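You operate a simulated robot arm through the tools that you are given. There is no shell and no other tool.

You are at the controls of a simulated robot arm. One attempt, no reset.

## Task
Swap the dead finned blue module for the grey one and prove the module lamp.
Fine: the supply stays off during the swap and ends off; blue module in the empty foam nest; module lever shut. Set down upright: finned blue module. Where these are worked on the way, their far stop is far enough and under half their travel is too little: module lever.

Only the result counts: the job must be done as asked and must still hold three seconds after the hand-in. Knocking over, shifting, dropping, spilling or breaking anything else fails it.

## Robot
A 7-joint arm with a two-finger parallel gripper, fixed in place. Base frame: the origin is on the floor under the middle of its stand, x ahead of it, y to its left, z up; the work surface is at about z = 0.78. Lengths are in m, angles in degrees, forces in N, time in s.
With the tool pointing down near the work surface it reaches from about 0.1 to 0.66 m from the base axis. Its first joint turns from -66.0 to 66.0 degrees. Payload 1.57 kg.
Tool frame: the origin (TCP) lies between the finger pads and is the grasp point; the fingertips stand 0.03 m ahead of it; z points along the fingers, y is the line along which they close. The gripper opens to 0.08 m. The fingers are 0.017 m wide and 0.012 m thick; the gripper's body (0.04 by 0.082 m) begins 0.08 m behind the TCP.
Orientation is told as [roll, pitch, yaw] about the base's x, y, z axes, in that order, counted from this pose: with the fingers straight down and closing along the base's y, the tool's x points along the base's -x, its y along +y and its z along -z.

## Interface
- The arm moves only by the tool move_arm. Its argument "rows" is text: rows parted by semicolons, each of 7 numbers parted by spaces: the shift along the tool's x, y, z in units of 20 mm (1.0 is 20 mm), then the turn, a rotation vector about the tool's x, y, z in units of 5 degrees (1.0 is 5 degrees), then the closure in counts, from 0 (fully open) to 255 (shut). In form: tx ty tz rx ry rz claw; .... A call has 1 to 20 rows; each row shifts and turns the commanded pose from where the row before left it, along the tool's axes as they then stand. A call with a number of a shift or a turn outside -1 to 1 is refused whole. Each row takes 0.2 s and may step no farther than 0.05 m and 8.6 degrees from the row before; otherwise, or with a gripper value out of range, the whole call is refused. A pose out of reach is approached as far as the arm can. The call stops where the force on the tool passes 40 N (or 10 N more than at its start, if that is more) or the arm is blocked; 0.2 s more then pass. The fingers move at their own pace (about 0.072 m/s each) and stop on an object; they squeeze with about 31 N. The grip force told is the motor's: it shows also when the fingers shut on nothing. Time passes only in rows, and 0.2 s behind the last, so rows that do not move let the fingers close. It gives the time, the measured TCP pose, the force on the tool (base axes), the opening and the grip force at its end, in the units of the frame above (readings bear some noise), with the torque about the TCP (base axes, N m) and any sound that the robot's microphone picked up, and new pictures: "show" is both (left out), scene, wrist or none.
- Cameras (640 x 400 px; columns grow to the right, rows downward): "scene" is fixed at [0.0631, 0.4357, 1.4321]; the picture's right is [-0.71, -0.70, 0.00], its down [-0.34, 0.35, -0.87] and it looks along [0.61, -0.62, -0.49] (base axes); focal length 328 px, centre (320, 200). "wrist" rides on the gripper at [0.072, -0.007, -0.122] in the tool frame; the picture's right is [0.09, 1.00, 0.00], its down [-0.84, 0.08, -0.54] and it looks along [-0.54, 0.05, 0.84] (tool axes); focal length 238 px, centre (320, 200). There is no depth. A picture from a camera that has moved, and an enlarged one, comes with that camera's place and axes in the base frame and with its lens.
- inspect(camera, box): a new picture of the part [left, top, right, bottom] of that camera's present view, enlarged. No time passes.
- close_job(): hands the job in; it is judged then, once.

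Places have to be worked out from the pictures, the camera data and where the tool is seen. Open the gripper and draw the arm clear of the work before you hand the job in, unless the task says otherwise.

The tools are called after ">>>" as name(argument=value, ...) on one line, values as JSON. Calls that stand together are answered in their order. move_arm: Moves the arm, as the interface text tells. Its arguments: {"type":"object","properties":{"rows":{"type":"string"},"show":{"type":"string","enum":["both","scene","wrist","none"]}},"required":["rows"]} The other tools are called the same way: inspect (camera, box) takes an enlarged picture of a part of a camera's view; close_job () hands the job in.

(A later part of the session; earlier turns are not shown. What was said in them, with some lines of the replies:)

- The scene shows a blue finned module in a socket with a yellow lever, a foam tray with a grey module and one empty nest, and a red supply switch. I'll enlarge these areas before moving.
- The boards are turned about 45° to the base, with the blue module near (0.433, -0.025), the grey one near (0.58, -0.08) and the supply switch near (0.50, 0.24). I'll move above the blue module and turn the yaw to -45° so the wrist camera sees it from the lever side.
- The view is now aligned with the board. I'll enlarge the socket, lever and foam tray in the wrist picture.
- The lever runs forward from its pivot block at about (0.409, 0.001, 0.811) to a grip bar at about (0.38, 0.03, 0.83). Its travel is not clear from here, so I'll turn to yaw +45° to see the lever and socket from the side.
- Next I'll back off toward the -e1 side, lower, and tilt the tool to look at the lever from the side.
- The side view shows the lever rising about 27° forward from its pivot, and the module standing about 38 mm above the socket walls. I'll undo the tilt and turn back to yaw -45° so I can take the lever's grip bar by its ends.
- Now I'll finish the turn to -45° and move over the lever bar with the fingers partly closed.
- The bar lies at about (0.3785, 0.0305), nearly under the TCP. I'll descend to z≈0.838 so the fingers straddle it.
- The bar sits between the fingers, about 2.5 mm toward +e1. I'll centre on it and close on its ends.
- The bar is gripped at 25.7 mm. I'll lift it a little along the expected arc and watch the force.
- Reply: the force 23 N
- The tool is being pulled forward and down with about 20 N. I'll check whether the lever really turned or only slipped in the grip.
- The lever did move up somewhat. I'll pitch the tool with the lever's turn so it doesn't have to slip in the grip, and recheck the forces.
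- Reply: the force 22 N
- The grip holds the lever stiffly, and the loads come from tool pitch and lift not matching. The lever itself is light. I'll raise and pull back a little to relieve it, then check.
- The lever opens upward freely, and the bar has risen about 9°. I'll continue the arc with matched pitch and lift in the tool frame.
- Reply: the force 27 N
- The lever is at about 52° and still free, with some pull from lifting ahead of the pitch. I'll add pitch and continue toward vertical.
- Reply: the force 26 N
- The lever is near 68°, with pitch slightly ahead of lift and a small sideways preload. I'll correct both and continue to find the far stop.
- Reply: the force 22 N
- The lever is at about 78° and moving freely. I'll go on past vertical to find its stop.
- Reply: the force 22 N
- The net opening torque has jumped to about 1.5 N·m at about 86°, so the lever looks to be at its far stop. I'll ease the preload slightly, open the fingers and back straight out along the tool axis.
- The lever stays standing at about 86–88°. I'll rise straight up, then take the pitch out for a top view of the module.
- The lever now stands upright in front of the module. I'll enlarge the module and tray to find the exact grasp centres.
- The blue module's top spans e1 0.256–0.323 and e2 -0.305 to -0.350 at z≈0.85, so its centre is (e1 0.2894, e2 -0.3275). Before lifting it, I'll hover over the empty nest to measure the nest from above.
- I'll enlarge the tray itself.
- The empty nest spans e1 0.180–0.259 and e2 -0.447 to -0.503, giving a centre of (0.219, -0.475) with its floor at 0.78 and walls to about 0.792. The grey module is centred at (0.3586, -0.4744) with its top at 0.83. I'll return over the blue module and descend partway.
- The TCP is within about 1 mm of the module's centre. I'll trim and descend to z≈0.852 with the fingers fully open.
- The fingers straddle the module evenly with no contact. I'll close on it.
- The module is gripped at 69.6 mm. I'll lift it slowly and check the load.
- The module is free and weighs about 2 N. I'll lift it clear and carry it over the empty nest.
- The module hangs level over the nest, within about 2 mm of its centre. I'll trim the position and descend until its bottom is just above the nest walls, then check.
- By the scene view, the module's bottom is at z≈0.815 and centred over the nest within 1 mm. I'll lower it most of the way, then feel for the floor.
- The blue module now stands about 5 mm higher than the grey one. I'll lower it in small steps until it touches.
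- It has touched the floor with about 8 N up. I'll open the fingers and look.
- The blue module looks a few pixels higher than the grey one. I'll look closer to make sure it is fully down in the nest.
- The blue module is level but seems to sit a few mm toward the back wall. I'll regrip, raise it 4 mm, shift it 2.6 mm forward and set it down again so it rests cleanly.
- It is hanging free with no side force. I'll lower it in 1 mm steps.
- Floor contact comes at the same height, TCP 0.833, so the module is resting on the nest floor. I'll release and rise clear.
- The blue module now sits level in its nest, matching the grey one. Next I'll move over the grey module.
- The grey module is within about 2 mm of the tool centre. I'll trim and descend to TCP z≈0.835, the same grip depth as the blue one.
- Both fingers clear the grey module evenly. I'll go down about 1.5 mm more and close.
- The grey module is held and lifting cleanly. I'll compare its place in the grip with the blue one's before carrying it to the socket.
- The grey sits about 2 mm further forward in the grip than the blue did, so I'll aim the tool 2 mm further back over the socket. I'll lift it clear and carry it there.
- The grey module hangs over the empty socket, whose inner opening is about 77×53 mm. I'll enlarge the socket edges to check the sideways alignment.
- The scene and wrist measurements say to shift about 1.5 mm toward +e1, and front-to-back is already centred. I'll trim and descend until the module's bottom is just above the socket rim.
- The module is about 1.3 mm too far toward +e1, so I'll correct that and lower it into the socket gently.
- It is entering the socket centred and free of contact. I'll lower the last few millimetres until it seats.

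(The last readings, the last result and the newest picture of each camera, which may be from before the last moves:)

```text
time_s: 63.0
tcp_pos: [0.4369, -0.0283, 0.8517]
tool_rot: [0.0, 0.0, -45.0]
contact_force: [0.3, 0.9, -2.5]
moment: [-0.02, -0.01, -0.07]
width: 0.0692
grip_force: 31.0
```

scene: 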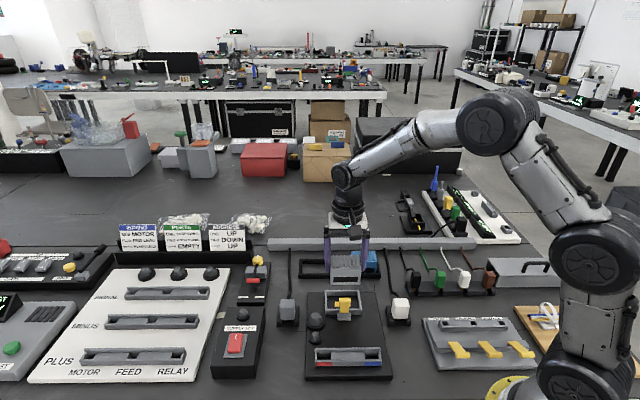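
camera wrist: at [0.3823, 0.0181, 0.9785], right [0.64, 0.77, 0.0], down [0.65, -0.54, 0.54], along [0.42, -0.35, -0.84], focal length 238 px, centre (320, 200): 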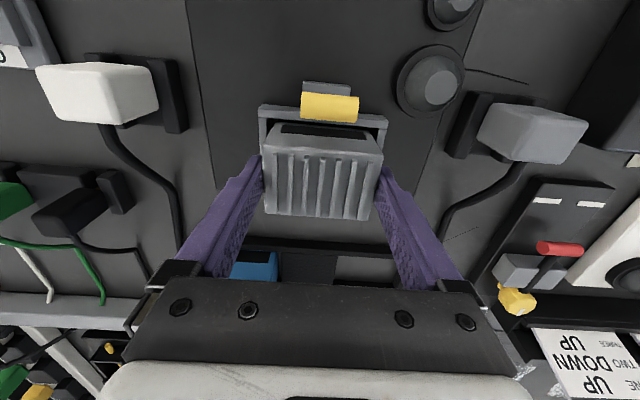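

There is no contact yet at 0.8517, so I'll keep lowering in 1 mm steps.

>>> move_arm(rows="0 0 0.05 0 0 0 255;0 0 0 0 0 0 255", show="none")

>>> move_arm(rows="0 0 0.05 0 0 0 255;0 0 0 0 0 0 255", show="none")

```text
time_s: 63.6
tcp_pos: [0.4378, -0.0287, 0.8518]
tool_rot: [0.0, 0.0, -45.1]
contact_force: [0.5, -0.3, -2.3]
moment: [-0.01, -0.01, -0.01]
width: 0.0697
grip_force: 31.1
```

```text
time_s: 64.2
tcp_pos: [0.4369, -0.0274, 0.8507]
tool_rot: [0.0, -0.1, -44.9]
contact_force: [-0.4, 1.2, 0.0]
moment: [0.03, 0.1, -0.02]
width: 0.0698
grip_force: 31.2
```

The weight is now carried by the socket. One more millimetre will seat it firmly.

>>> move_arm(rows="0 0 0.05 0 0 0 255;0 0 0 0 0 0 255", show="wrist")

>>> inspect(camera="scene", box=[310, 270, 380, 325])

>>> inspect(camera="wrist", box=[230, 90, 410, 230])

```text
time_s: 64.8
tcp_pos: [0.4384, -0.0275, 0.851]
tool_rot: [0.0, -0.1, -45.0]
contact_force: [-3.9, 0.9, 12.2]
moment: [0.04, 0.51, -0.05]
width: 0.0695
grip_force: 31.1
camera wrist: at [0.3816, 0.0178, 0.9721], right [0.64, 0.77, 0.0], down [0.65, -0.54, 0.54], along [0.42, -0.35, -0.84], focal length 238 px, centre (320, 200)
```

wrist: 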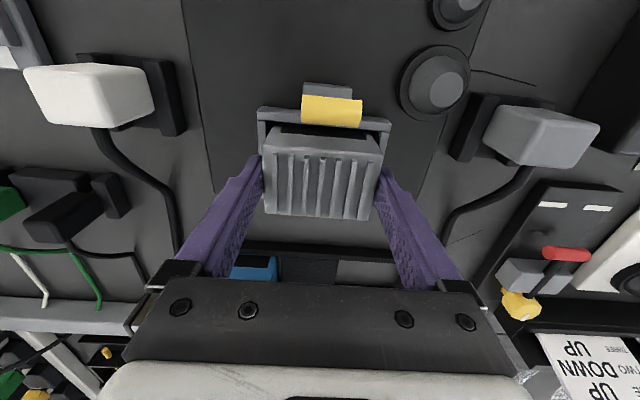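

```text
7.27 times, centred on (345, 298) of scene
camera zoom: at [0.0628, 0.4357, 1.4321], right [-0.71, -0.7, 0.0], down [-0.34, 0.35, -0.87], along [0.61, -0.62, -0.49], focal length 2387 px, centre (138, -509)
```

zoom: 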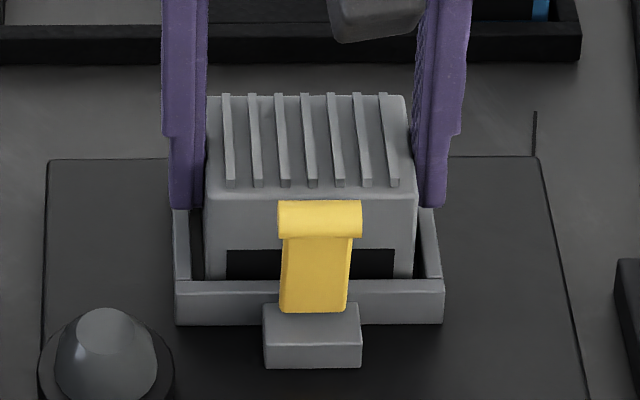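

```text
2.86 times, centred on (320, 160) of wrist
camera zoom: at [0.3816, 0.0178, 0.9721], right [0.64, 0.77, 0.0], down [0.65, -0.54, 0.54], along [0.42, -0.35, -0.84], focal length 681 px, centre (320, 314)
```

zoom: 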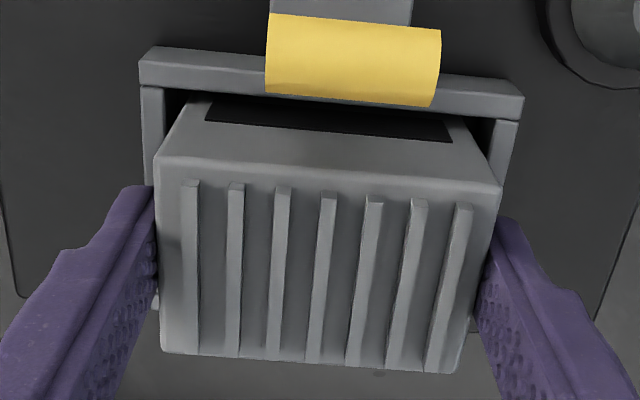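

The grey module is seated at the height the blue one had. I'll release and rise clear.

>>> move_arm(rows="0 0 0 0 0 0 100;0 0 0 0 0 0 0;0 0 0 0 0 0 0;0 0 -0.5 0 0 0 0;0 0 -1 0 0 0 0;0 0 -1 0 0 0 0;0 0 -1 0 0 0 0;0 0 -1 0 0 0 0;0 0 -1 0 0 0 0;0 0 0 0 0 0 0")

>>> inspect(camera="scene", box=[290, 240, 390, 340])

>>> inspect(camera="wrist", box=[260, 60, 380, 160])

```text
time_s: 67.0
tcp_pos: [0.4382, -0.0253, 0.9609]
tool_rot: [0.0, -0.1, -45.0]
contact_force: [-0.3, 0.4, 0.7]
moment: [-0.02, -0.01, 0.01]
width: 0.0797
grip_force: 0.0
camera wrist: at [0.3821, 0.0196, 1.0818], right [0.64, 0.77, 0.0], down [0.65, -0.54, 0.54], along [0.42, -0.35, -0.84], focal length 238 px, centre (320, 200)
```

scene: 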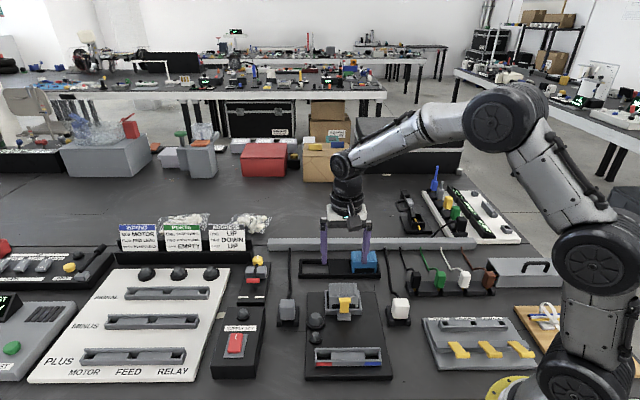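
wrist: 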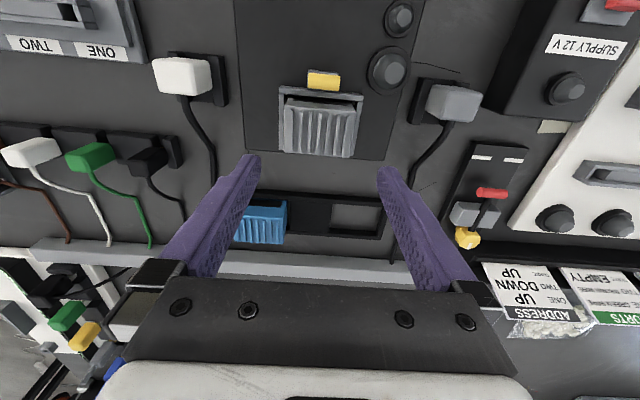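

```text
4.00 times, centred on (340, 290) of scene
camera zoom: at [0.0631, 0.4357, 1.4321], right [-0.71, -0.7, 0.0], down [-0.34, 0.35, -0.87], along [0.61, -0.62, -0.49], focal length 1313 px, centre (240, -160)
```

zoom: 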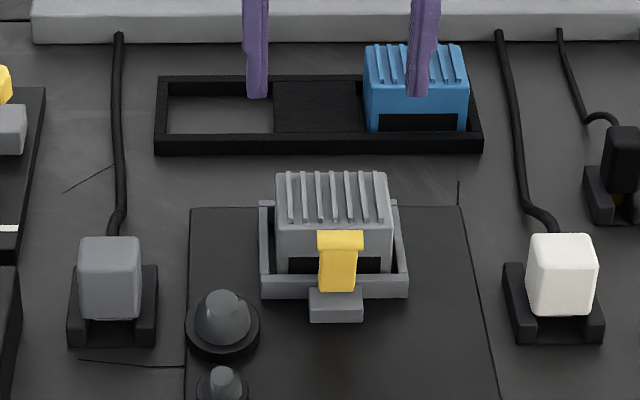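

```text
4.00 times, centred on (320, 110) of wrist
camera zoom: at [0.3821, 0.0196, 1.0818], right [0.64, 0.77, 0.0], down [0.65, -0.54, 0.54], along [0.42, -0.35, -0.84], focal length 953 px, centre (320, 560)
```

zoom: 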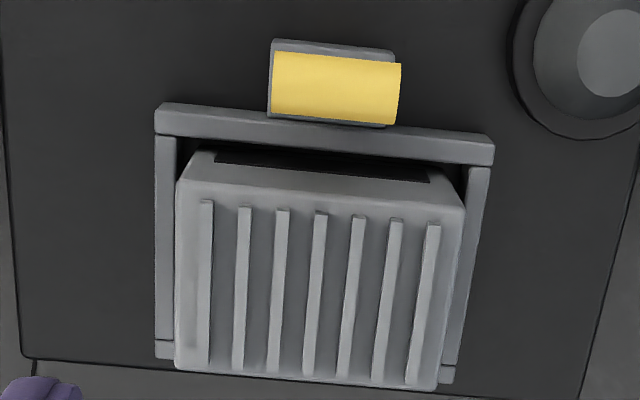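

The grey module sits exactly where the blue one was. To shut the lever I'll close the fingers, lower the tip behind the bar just above the module, and push the bar forward.

>>> move_arm(rows="0.62 -0.05 0 0 0 0 255;0.62 -0.05 0 0 0 0 255;0 0 0 0 0 0 255;0 0 0.9 0 0 0 255;0 0 0.9 0 0 0 255;0 0 0.9 0 0 0 255;0 0 0.7 0 0 0 255;0 0 0 0 0 0 255")

>>> inspect(camera="scene", box=[290, 240, 390, 340])

>>> inspect(camera="wrist", box=[250, 100, 390, 210])

```text
time_s: 68.8
tcp_pos: [0.4186, -0.0113, 0.891]
tool_rot: [0.0, 0.1, -45.0]
contact_force: [-0.1, -0.6, -0.5]
moment: [0.01, 0.01, 0.02]
width: 0.0002
grip_force: 21.0
camera wrist: at [0.363, 0.0343, 1.0117], right [0.64, 0.77, 0.0], down [0.65, -0.54, 0.54], along [0.42, -0.35, -0.84], focal length 238 px, centre (320, 200)
```

scene: 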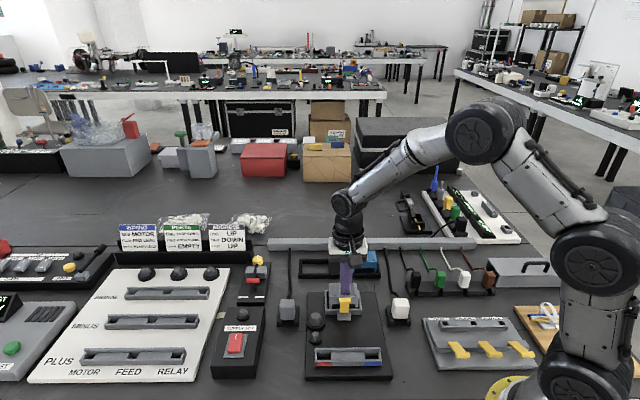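
wrist: 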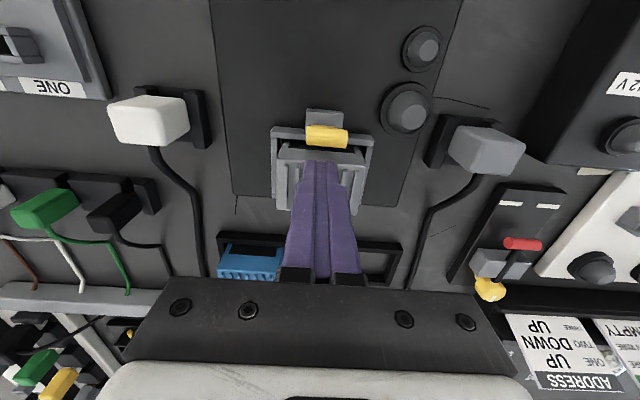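

```text
4.00 times, centred on (340, 290) of scene
camera zoom: at [0.0631, 0.4357, 1.4321], right [-0.71, -0.7, 0.0], down [-0.34, 0.35, -0.87], along [0.61, -0.62, -0.49], focal length 1313 px, centre (240, -160)
```

zoom: 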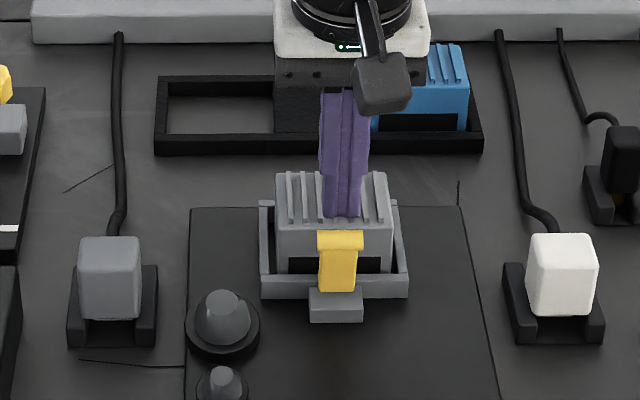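

```text
3.64 times, centred on (320, 155) of wrist
camera zoom: at [0.363, 0.0343, 1.0117], right [0.64, 0.77, 0.0], down [0.65, -0.54, 0.54], along [0.42, -0.35, -0.84], focal length 867 px, centre (320, 364)
```

zoom: 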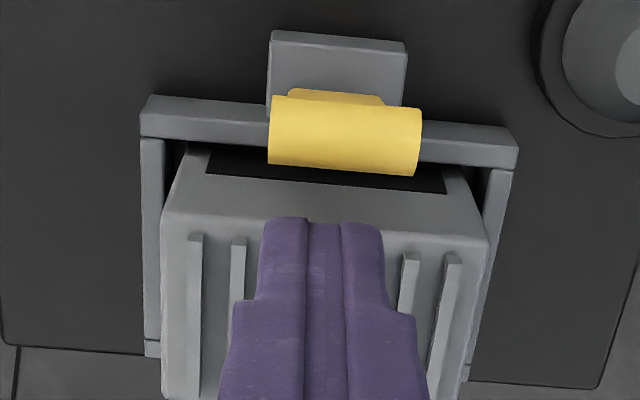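

The fingertip is about 1 cm behind the bar and 7–8 mm too high. I'll lower it slightly, staying clear of the module, then push forward.

>>> move_arm(rows="0 0.1 0.33 0 0 0 255;0.35 0 0 0 0 0 255;0.35 0 0 0 0 0 255;0.3 0 0.05 0 0 0 255;0.3 0 0.08 0 0 0 255;0.25 0 0.1 0 0 0 255;0 0 0 0 0 0 255", show="wrist")

>>> inspect(camera="scene", box=[290, 240, 390, 340])

>>> inspect(camera="wrist", box=[250, 100, 390, 210])

```text
time_s: 70.4
tcp_pos: [0.3967, 0.0127, 0.8797]
tool_rot: [0.1, -0.1, -45.0]
contact_force: [0.7, 0.4, 0.3]
moment: [0.0, -0.03, 0.0]
width: 0.0001
grip_force: 21.3
camera wrist: at [0.3418, 0.059, 1.0014], right [0.64, 0.77, 0.0], down [0.65, -0.54, 0.54], along [0.42, -0.35, -0.84], focal length 238 px, centre (320, 200)
```

wrist: 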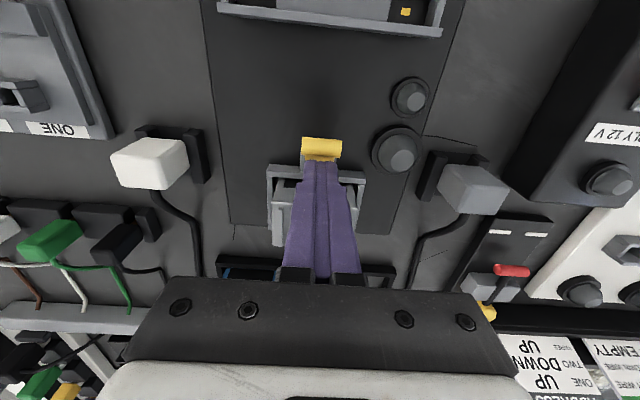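

```text
4.00 times, centred on (340, 290) of scene
camera zoom: at [0.0631, 0.4357, 1.4321], right [-0.71, -0.7, 0.0], down [-0.34, 0.35, -0.87], along [0.61, -0.62, -0.49], focal length 1313 px, centre (240, -160)
```

zoom: 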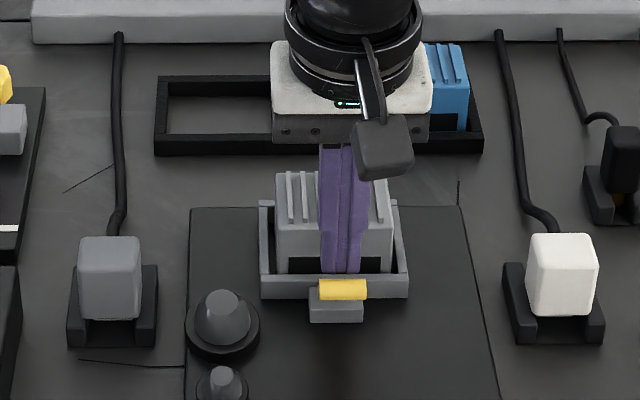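

```text
3.64 times, centred on (320, 155) of wrist
camera zoom: at [0.3418, 0.059, 1.0014], right [0.64, 0.77, 0.0], down [0.65, -0.54, 0.54], along [0.42, -0.35, -0.84], focal length 867 px, centre (320, 364)
```

zoom: 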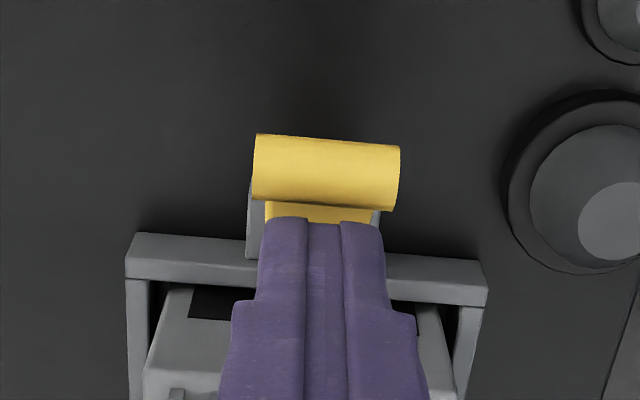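

The lever is down to about 50°. I'll lift the tip over the bar and press down from above toward the shut stop.

>>> move_arm(rows="0 0 -1 0 0 0 255;0.54 0 0 0 0 0 255;0.54 0 0 0 0 0 255;0 0 0.4 0 0 0 255;0 0 0.3 0 0 0 255;0 0 0.3 0 0 0 255;0 0 0.3 0 0 0 255;0 0 0 0 0 0 255", show="wrist")

>>> inspect(camera="scene", box=[290, 240, 390, 340])

```text
time_s: 72.2
tcp_pos: [0.3822, 0.0268, 0.8734]
tool_rot: [-0.1, -0.1, -45.0]
contact_force: [0.3, 0.9, 0.4]
moment: [0.02, -0.01, 0.04]
width: 0.0002
grip_force: 21.0
camera wrist: at [0.3257, 0.0728, 0.9956], right [0.64, 0.77, 0.0], down [0.65, -0.54, 0.54], along [0.42, -0.35, -0.84], focal length 238 px, centre (320, 200)
```

wrist: 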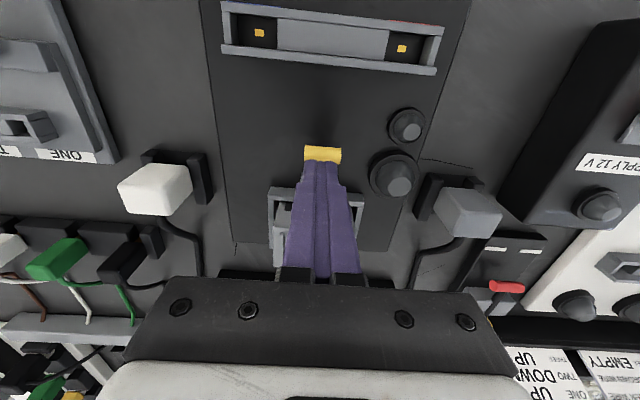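

```text
4.00 times, centred on (340, 290) of scene
camera zoom: at [0.0631, 0.4357, 1.4321], right [-0.71, -0.7, 0.0], down [-0.34, 0.35, -0.87], along [0.61, -0.62, -0.49], focal length 1313 px, centre (240, -160)
```

zoom: 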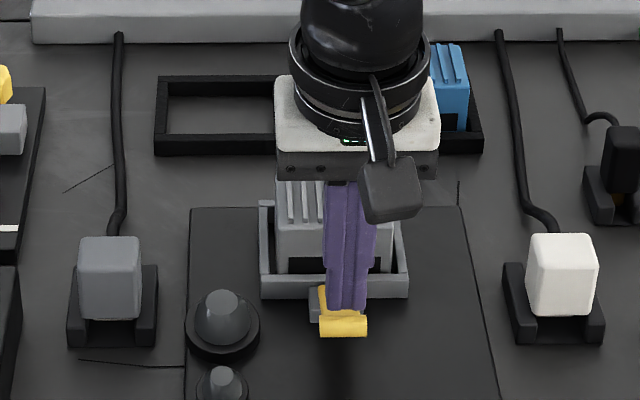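

The lever is back at about its starting angle. I'll press down in small steps to confirm it is against its stop.

>>> move_arm(rows="0.15 0 0.1 0 0 0 255;0 0 0.1 0 0 0 255;0 0 0 0 0 0 255", show="none")

>>> move_arm(rows="0 0 0.1 0 0 0 255;0 0 0 0 0 0 255", show="none")

```text
time_s: 73.0
tcp_pos: [0.3796, 0.0306, 0.8707]
tool_rot: [0.0, 0.0, -45.0]
contact_force: [-0.7, -0.8, 0.9]
moment: [0.0, 0.02, 0.0]
width: 0.0
grip_force: 21.1
```

```text
time_s: 73.6
tcp_pos: [0.3805, 0.0292, 0.8687]
tool_rot: [0.0, 0.0, -45.0]
contact_force: [-3.4, -1.3, 7.6]
moment: [0.02, 0.13, 0.0]
width: 0.0
grip_force: 21.7
```

It is meeting about 8 N. One more 2 mm step will show whether it yields or is a hard stop.

>>> move_arm(rows="0 0 0.1 0 0 0 255;0 0 0 0 0 0 255", show="wrist")

>>> inspect(camera="scene", box=[290, 240, 390, 340])

```text
time_s: 74.2
tcp_pos: [0.3801, 0.0294, 0.8683]
tool_rot: [0.0, 0.0, -44.8]
contact_force: [-5.3, -2.1, 12.9]
moment: [-0.04, 0.23, 0.05]
width: 0.0
grip_force: 21.2
stopped in row 2: the force on the tool passed its limit at 42 N (the readings are from after the stop); the commanded pose is now the measured one
camera wrist: at [0.3241, 0.0757, 0.9896], right [0.64, 0.77, 0.0], down [0.65, -0.54, 0.54], along [0.42, -0.35, -0.84], focal length 238 px, centre (320, 200)
```

wrist: 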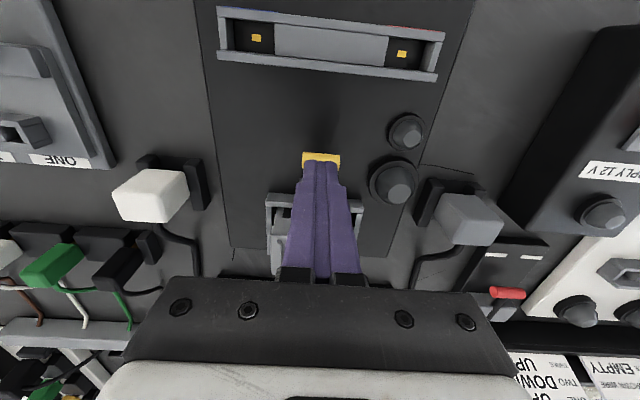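

```text
4.00 times, centred on (340, 290) of scene
camera zoom: at [0.0628, 0.4356, 1.4321], right [-0.71, -0.7, 0.0], down [-0.34, 0.35, -0.87], along [0.61, -0.62, -0.49], focal length 1313 px, centre (240, -160)
```

zoom: 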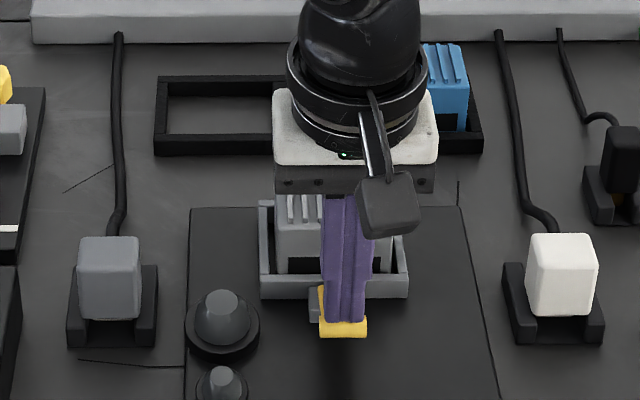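

That is a hard stop, and the bar is back exactly at its starting place, so the lever is shut. I'll rise and move over to the supply switch for a close look.

>>> move_arm(rows="0 0 -1 0 0 0 255;0 0 -1 0 0 0 255;0 0 -1 0 0 0 255;0 0 -1 0 0 0 255;0.25 0.95 -0.3 0 0 0 255;0.25 0.95 -0.3 0 0 0 255;0.25 0.95 -0.2 0 0 0 255;0.25 0.95 0 0 0 0 255;0.25 0.95 0 0 0 0 255;0.25 0.95 0 0 0 0 255;0.25 0.95 0 0 0 0 255;0.25 0.95 0 0 0 0 255;0.25 0.95 0 0 0 0 255;0.25 0.95 0 0 0 0 255;0.25 0.95 0 0 0 0 255;0 0 0 0 0 0 255")

>>> inspect(camera="scene", box=[200, 290, 290, 390])

>>> inspect(camera="wrist", box=[240, 60, 400, 180])

>>> inspect(camera="scene", box=[290, 240, 390, 340])

```text
time_s: 77.6
tcp_pos: [0.4886, 0.2157, 0.9633]
tool_rot: [0.1, -0.2, -45.0]
contact_force: [0.5, 0.5, 0.3]
moment: [0.01, -0.01, -0.01]
width: 0.0
grip_force: 21.4
camera wrist: at [0.4332, 0.2615, 1.0848], right [0.64, 0.77, 0.0], down [0.65, -0.54, 0.54], along [0.42, -0.35, -0.84], focal length 238 px, centre (320, 200)
```

scene: 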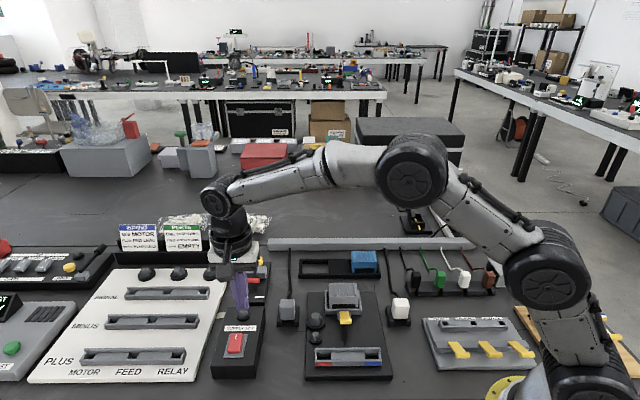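
wrist: 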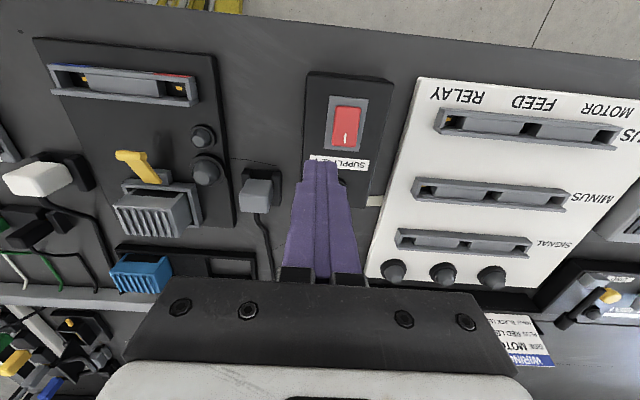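

```text
4.00 times, centred on (245, 340) of scene
camera zoom: at [0.0631, 0.4357, 1.4321], right [-0.71, -0.7, 0.0], down [-0.34, 0.35, -0.87], along [0.61, -0.62, -0.49], focal length 1313 px, centre (620, -360)
```

zoom: 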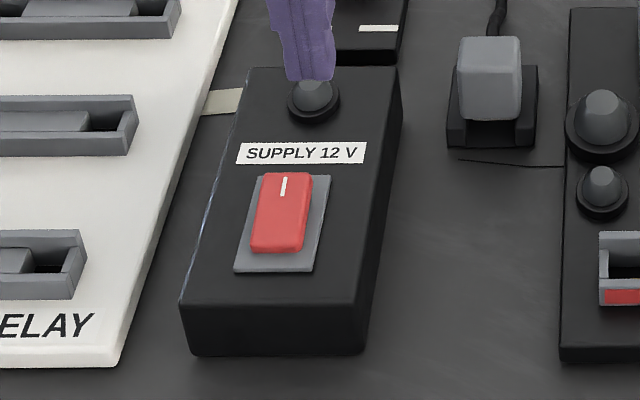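

```text
3.33 times, centred on (320, 120) of wrist
camera zoom: at [0.4332, 0.2615, 1.0848], right [0.64, 0.77, 0.0], down [0.65, -0.54, 0.54], along [0.42, -0.35, -0.84], focal length 794 px, centre (320, 467)
```

zoom: 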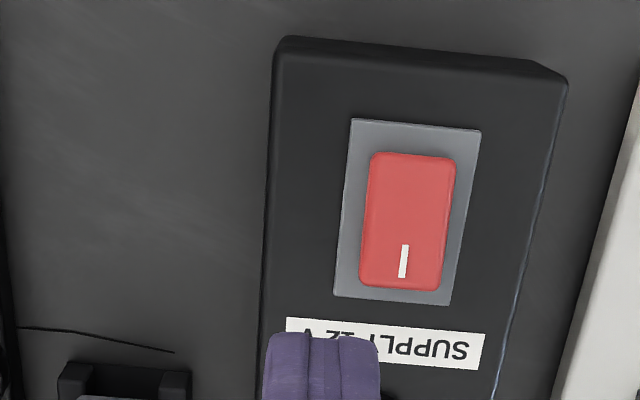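

```text
4.00 times, centred on (340, 290) of scene
camera zoom: at [0.0631, 0.4357, 1.4321], right [-0.71, -0.7, 0.0], down [-0.34, 0.35, -0.87], along [0.61, -0.62, -0.49], focal length 1313 px, centre (240, -160)
```

zoom: 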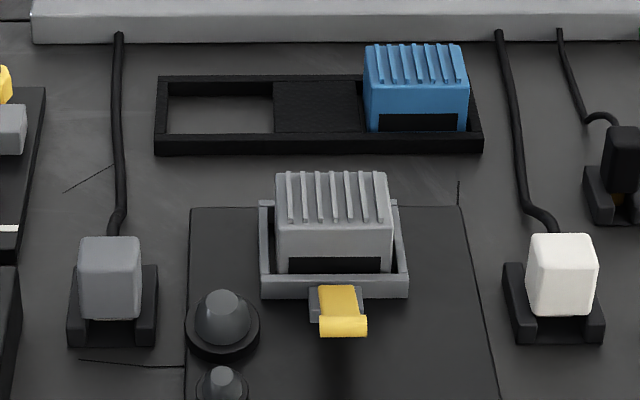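

The lever matches its starting view. The red rocker spans e1 0.511–0.537 and e2 -0.169 to -0.208, with the "I" at the far end. I'll zoom in to see which end is raised.

>>> inspect(camera="scene", box=[215, 315, 260, 365])

>>> inspect(camera="wrist", box=[310, 80, 380, 160])

```text
8.00 times, centred on (238, 340) of scene
camera zoom: at [0.0631, 0.4357, 1.4321], right [-0.71, -0.7, 0.0], down [-0.34, 0.35, -0.87], along [0.61, -0.62, -0.49], focal length 2626 px, centre (980, -920)
```

zoom: 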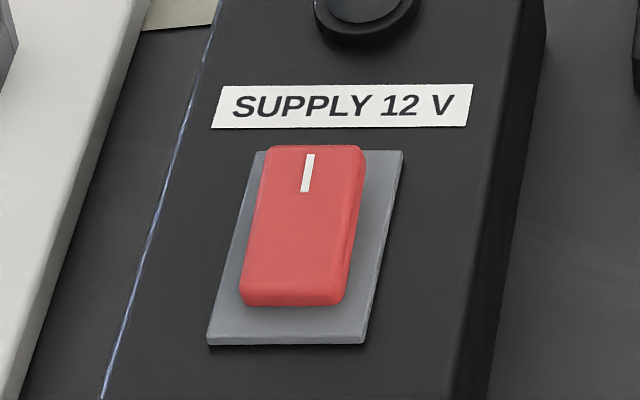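

```text
5.00 times, centred on (345, 120) of wrist
camera zoom: at [0.4332, 0.2615, 1.0848], right [0.64, 0.77, 0.0], down [0.65, -0.54, 0.54], along [0.42, -0.35, -0.84], focal length 1192 px, centre (195, 600)
```

zoom: 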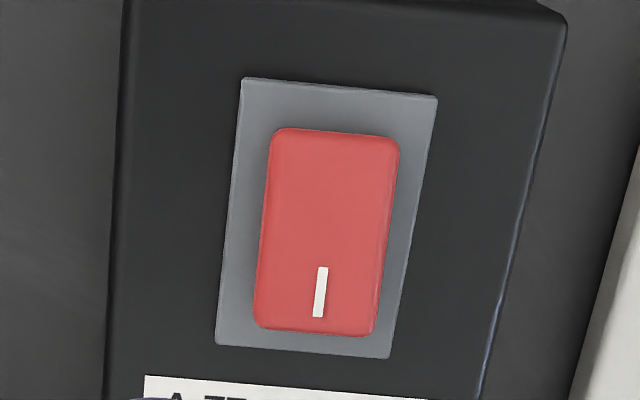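

The "I" end is raised, so the supply is off. I'll place the closed fingertips above the "I" end at e2≈-0.200 and descend close to it.

>>> move_arm(rows="-0.175 0.66 0 0 0 0 255;-0.175 0.66 0 0 0 0 255;0 0 0.95 0 0 0 255;0 0 0.95 0 0 0 255;0 0 0.95 0 0 0 255;0 0 0.95 0 0 0 255;0 0 0 0 0 0 255")

>>> inspect(camera="scene", box=[205, 290, 275, 375])

>>> inspect(camera="wrist", box=[260, 90, 380, 190])

```text
time_s: 79.2
tcp_pos: [0.5121, 0.229, 0.8863]
tool_rot: [0.0, 0.1, -45.0]
contact_force: [-0.2, -0.1, 1.0]
moment: [-0.03, 0.01, 0.0]
width: 0.0001
grip_force: 21.6
camera wrist: at [0.4575, 0.2751, 1.0083], right [0.64, 0.77, 0.0], down [0.65, -0.54, 0.54], along [0.42, -0.35, -0.84], focal length 238 px, centre (320, 200)
```

scene: 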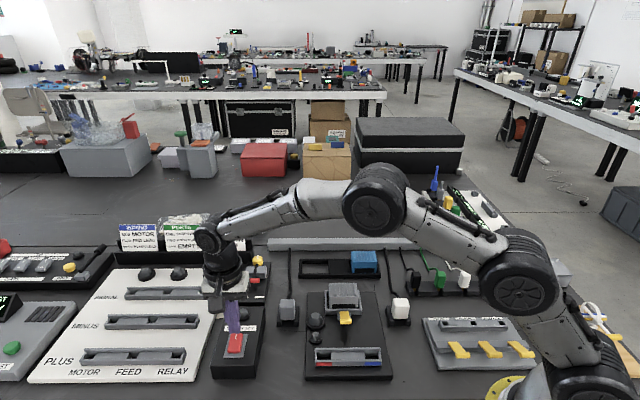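
wrist: 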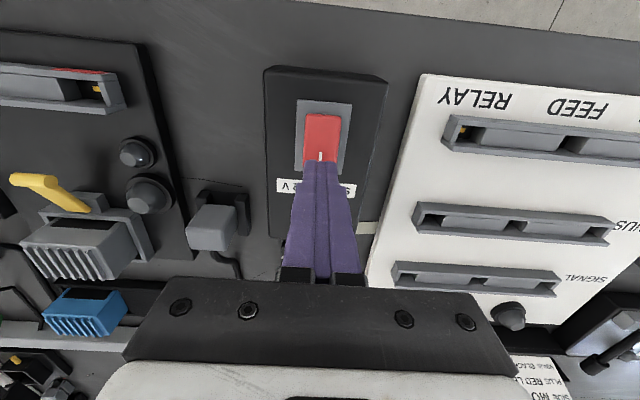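

```text
4.71 times, centred on (240, 332) of scene
camera zoom: at [0.0631, 0.4357, 1.4321], right [-0.71, -0.7, 0.0], down [-0.34, 0.35, -0.87], along [0.61, -0.62, -0.49], focal length 1545 px, centre (696, -424)
```

zoom: 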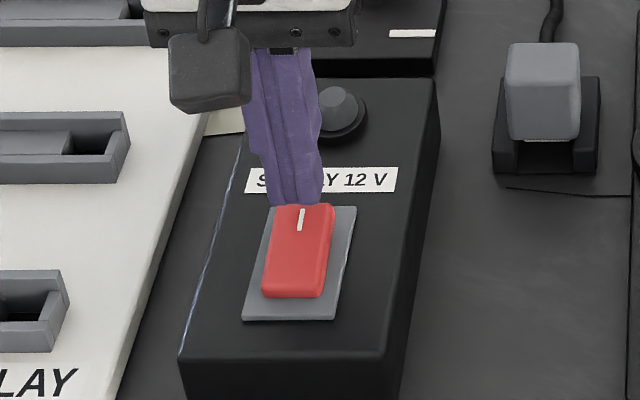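

```text
4.00 times, centred on (320, 140) of wrist
camera zoom: at [0.4575, 0.2751, 1.0083], right [0.64, 0.77, 0.0], down [0.65, -0.54, 0.54], along [0.42, -0.35, -0.84], focal length 953 px, centre (320, 440)
```

zoom: 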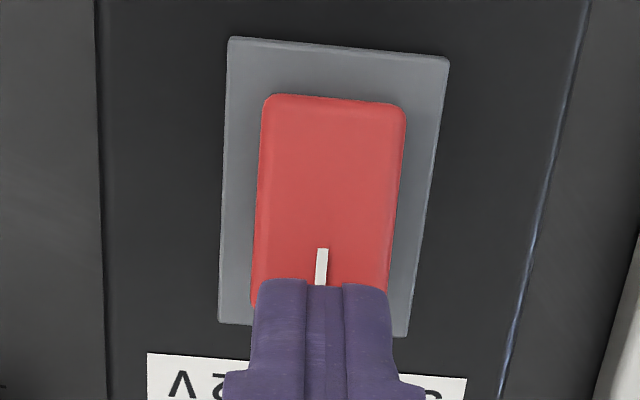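

The tip is above the "I" end, about 15 mm up. I'll press down in small steps and watch force, sound and lamps.

>>> move_arm(rows="0 0 0.25 0 0 0 255;0 0 0.25 0 0 0 255;0 0 0.15 0 0 0 255;0 0 0 0 0 0 255", show="none")

>>> move_arm(rows="0 0 0.1 0 0 0 255;0 0 0 0 0 0 255", show="none")

```text
time_s: 80.2
tcp_pos: [0.5133, 0.2294, 0.8733]
tool_rot: [0.0, -0.1, -45.0]
contact_force: [0.4, -0.1, 1.7]
moment: [-0.04, -0.06, -0.02]
width: 0.0001
grip_force: 21.4
```

```text
time_s: 80.8
tcp_pos: [0.5133, 0.2315, 0.8703]
tool_rot: [0.0, 0.0, -45.0]
contact_force: [-0.3, -0.5, -0.7]
moment: [0.0, 0.01, 0.01]
width: 0.0001
grip_force: 20.8
```

>>> move_arm(rows="0 0 0.1 0 0 0 255;0 0 0 0 0 0 255", show="none")

>>> inspect(camera="scene", box=[205, 290, 345, 375])

```text
time_s: 81.4
tcp_pos: [0.5149, 0.2314, 0.8712]
tool_rot: [0.0, -0.1, -45.0]
contact_force: [1.3, -3.3, 5.5]
moment: [-0.04, 0.02, -0.03]
width: 0.0001
grip_force: 20.8
```

```text
4.57 times, centred on (275, 332) of scene
camera zoom: at [0.063, 0.4355, 1.4321], right [-0.71, -0.7, 0.0], down [-0.34, 0.35, -0.87], along [0.61, -0.62, -0.49], focal length 1500 px, centre (526, -406)
```

zoom: 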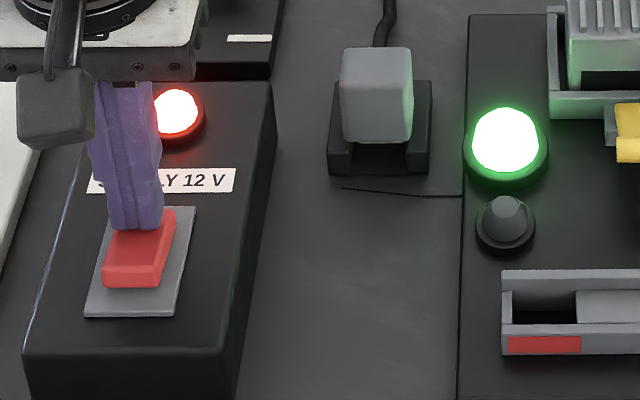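

The supply lamp is red and the module lamp is lit green, so the lamp is proven. Now I'll switch the supply off by moving over the near "O" end and pressing it.

>>> move_arm(rows="0 0 0 0 0 0 255;0 0 0 0 0 0 255;0 0 -1 0 0 0 255;0.63 0 0 0 0 0 255;0.63 0 0 0 0 0 255;0 0 0.3 0 0 0 255;0 0 0.25 0 0 0 255;0 0 0 0 0 0 255", show="wrist")

>>> inspect(camera="scene", box=[205, 290, 345, 375])

```text
time_s: 83.2
tcp_pos: [0.496, 0.2493, 0.8784]
tool_rot: [-0.1, -0.1, -44.9]
contact_force: [-0.2, 0.2, -0.7]
moment: [-0.01, 0.02, 0.0]
width: 0.0
grip_force: 21.2
camera wrist: at [0.4396, 0.2946, 1.0007], right [0.64, 0.77, 0.0], down [0.65, -0.54, 0.54], along [0.42, -0.35, -0.84], focal length 238 px, centre (320, 200)
```

wrist: 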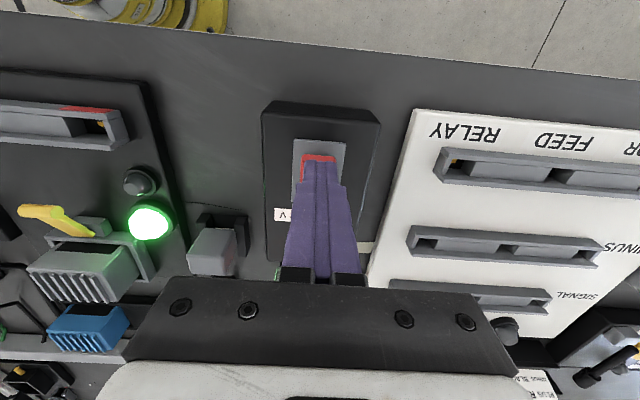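

```text
4.57 times, centred on (275, 332) of scene
camera zoom: at [0.0631, 0.4357, 1.4321], right [-0.71, -0.7, 0.0], down [-0.34, 0.35, -0.87], along [0.61, -0.62, -0.49], focal length 1500 px, centre (526, -406)
```

zoom: 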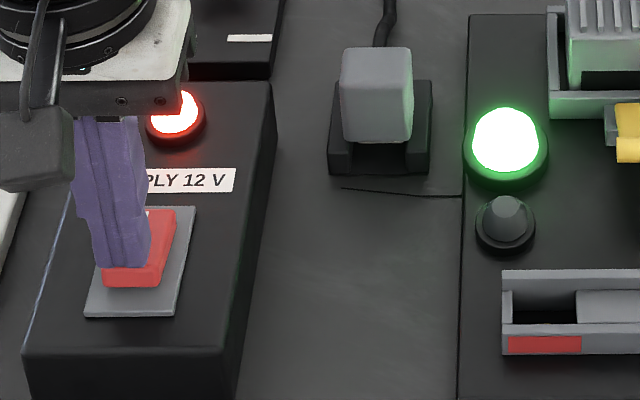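

The tip is over the near end. I'll press down in steps.

>>> move_arm(rows="0 0 0.15 0 0 0 255;0 0 0.1 0 0 0 255;0 0 0 0 0 0 255", show="none")

>>> move_arm(rows="0 0 0.1 0 0 0 255;0 0 0 0 0 0 255", show="none")

>>> inspect(camera="scene", box=[205, 290, 345, 375])

```text
time_s: 84.0
tcp_pos: [0.4943, 0.2483, 0.8746]
tool_rot: [0.0, -0.1, -45.1]
contact_force: [-0.6, 0.0, 1.7]
moment: [0.01, 0.01, 0.01]
width: 0.0001
grip_force: 21.3
```

```text
time_s: 84.6
tcp_pos: [0.4943, 0.2491, 0.873]
tool_rot: [0.0, -0.1, -45.0]
contact_force: [-0.1, 0.6, 0.8]
moment: [0.04, 0.04, 0.01]
width: 0.0
grip_force: 21.3
```

```text
4.57 times, centred on (275, 332) of scene
camera zoom: at [0.0631, 0.4357, 1.4321], right [-0.71, -0.7, 0.0], down [-0.34, 0.35, -0.87], along [0.61, -0.62, -0.49], focal length 1500 px, centre (526, -406)
```

zoom: 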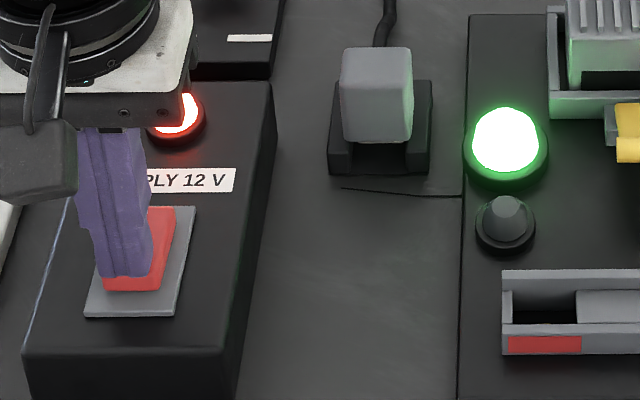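

The lamps are still lit, so I'll keep pressing in 2 mm steps.

>>> move_arm(rows="0 0 0.1 0 0 0 255;0 0 0 0 0 0 255", show="none")

>>> inspect(camera="scene", box=[205, 290, 345, 375])

```text
time_s: 85.2
tcp_pos: [0.4965, 0.2489, 0.8704]
tool_rot: [-0.1, -0.1, -45.0]
contact_force: [-0.3, -0.4, -0.4]
moment: [0.03, 0.01, 0.02]
width: 0.0
grip_force: 20.7
```

```text
4.57 times, centred on (275, 332) of scene
camera zoom: at [0.0631, 0.4357, 1.4321], right [-0.71, -0.7, 0.0], down [-0.34, 0.35, -0.87], along [0.61, -0.62, -0.49], focal length 1500 px, centre (526, -406)
```

zoom: 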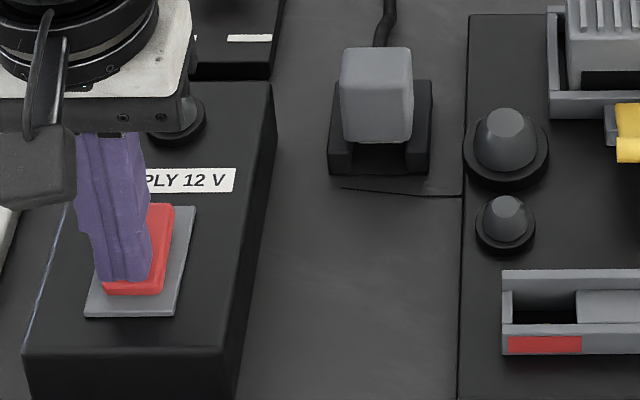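

Both lamps went dark, so the supply is off again. I'll rise, move clear of the work and open the gripper.

>>> move_arm(rows="0 0 -0.8 0 0 0 255;0 0 -1 0 0 0 255;0 0 -1 0 0 0 255;0 0 -1 0 0 0 255;0 0 -1 0 0 0 128;0 0 -1 0 0 0 0;0 0 -1 0 0 0 0;0 0 -1 0 0 0 0;0 0 -1 0 0 0 0;0 0 0 0 0 0 0")

>>> inspect(camera="scene", box=[205, 290, 345, 375])

>>> inspect(camera="scene", box=[290, 240, 390, 340])

```text
time_s: 87.4
tcp_pos: [0.4965, 0.2485, 1.0464]
tool_rot: [0.1, 0.0, -45.0]
contact_force: [0.6, 0.2, 0.3]
moment: [0.0, 0.04, 0.03]
width: 0.0801
grip_force: 0.1
camera wrist: at [0.4398, 0.2944, 1.1674], right [0.64, 0.77, 0.0], down [0.65, -0.54, 0.54], along [0.42, -0.35, -0.84], focal length 238 px, centre (320, 200)
```

scene: 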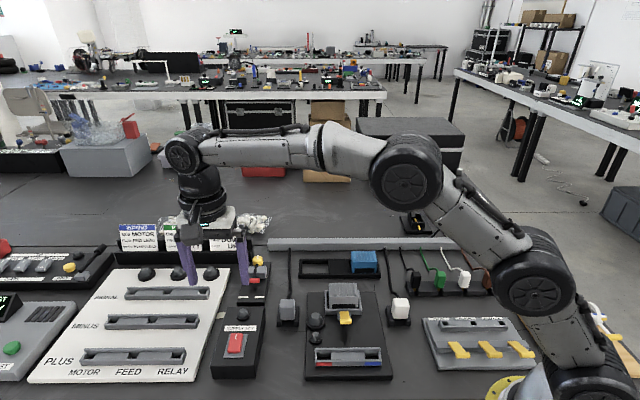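
wrist: 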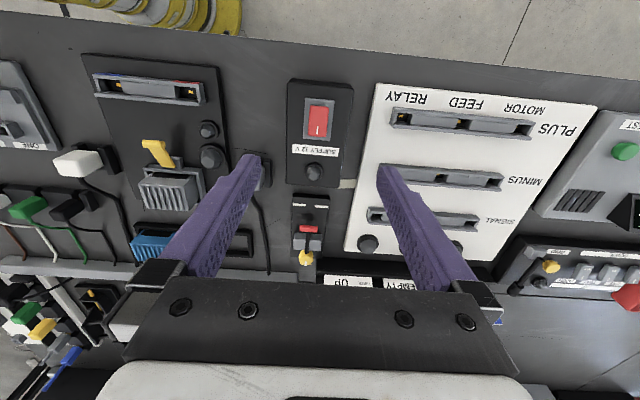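

```text
4.57 times, centred on (275, 332) of scene
camera zoom: at [0.0631, 0.4357, 1.4321], right [-0.71, -0.7, 0.0], down [-0.34, 0.35, -0.87], along [0.61, -0.62, -0.49], focal length 1500 px, centre (526, -406)
```

zoom: 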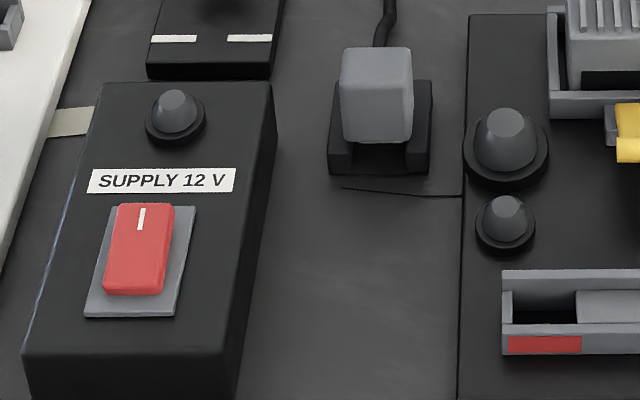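

```text
4.00 times, centred on (340, 290) of scene
camera zoom: at [0.0631, 0.4357, 1.4321], right [-0.71, -0.7, 0.0], down [-0.34, 0.35, -0.87], along [0.61, -0.62, -0.49], focal length 1313 px, centre (240, -160)
```

zoom: 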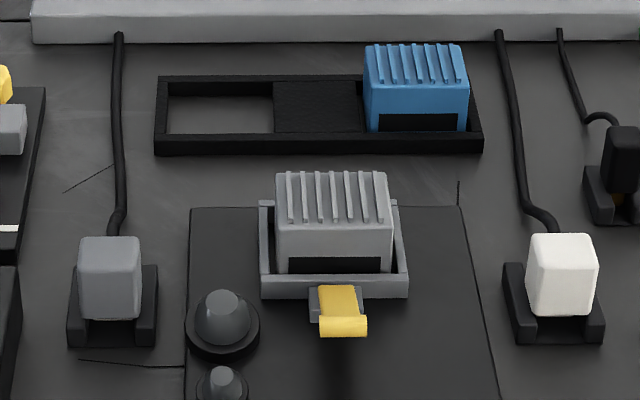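

The supply is off with its lamps dark, the grey module is seated with the lever shut, and the blue module stands upright in the nest. The module lamp lit during the test, and the arm is clear with the gripper open, so I'm handing in the job.

>>> close_job()

```text
The job is handed in.
```

The grey module is in the socket in place of the blue one, and the module lamp lit green when I switched the supply on to test it. I handed the job in; no verdict has come back.

- **Supply:** it stayed off during the swap and came on only for the lamp test. It is off again now, with both lamps dark.
- **Module lever:** I opened it to its far stop for the swap. It is shut again, pressed down until it met a hard stop.
- **Blue module:** it stands upright on the floor of the foam nest that was empty. I set it down, then lifted it and shifted it about 3 mm forward because it sat close to the back wall.
- **Arm:** the gripper is open and raised clear of the work.

I saw nothing else knocked or moved in the camera views.
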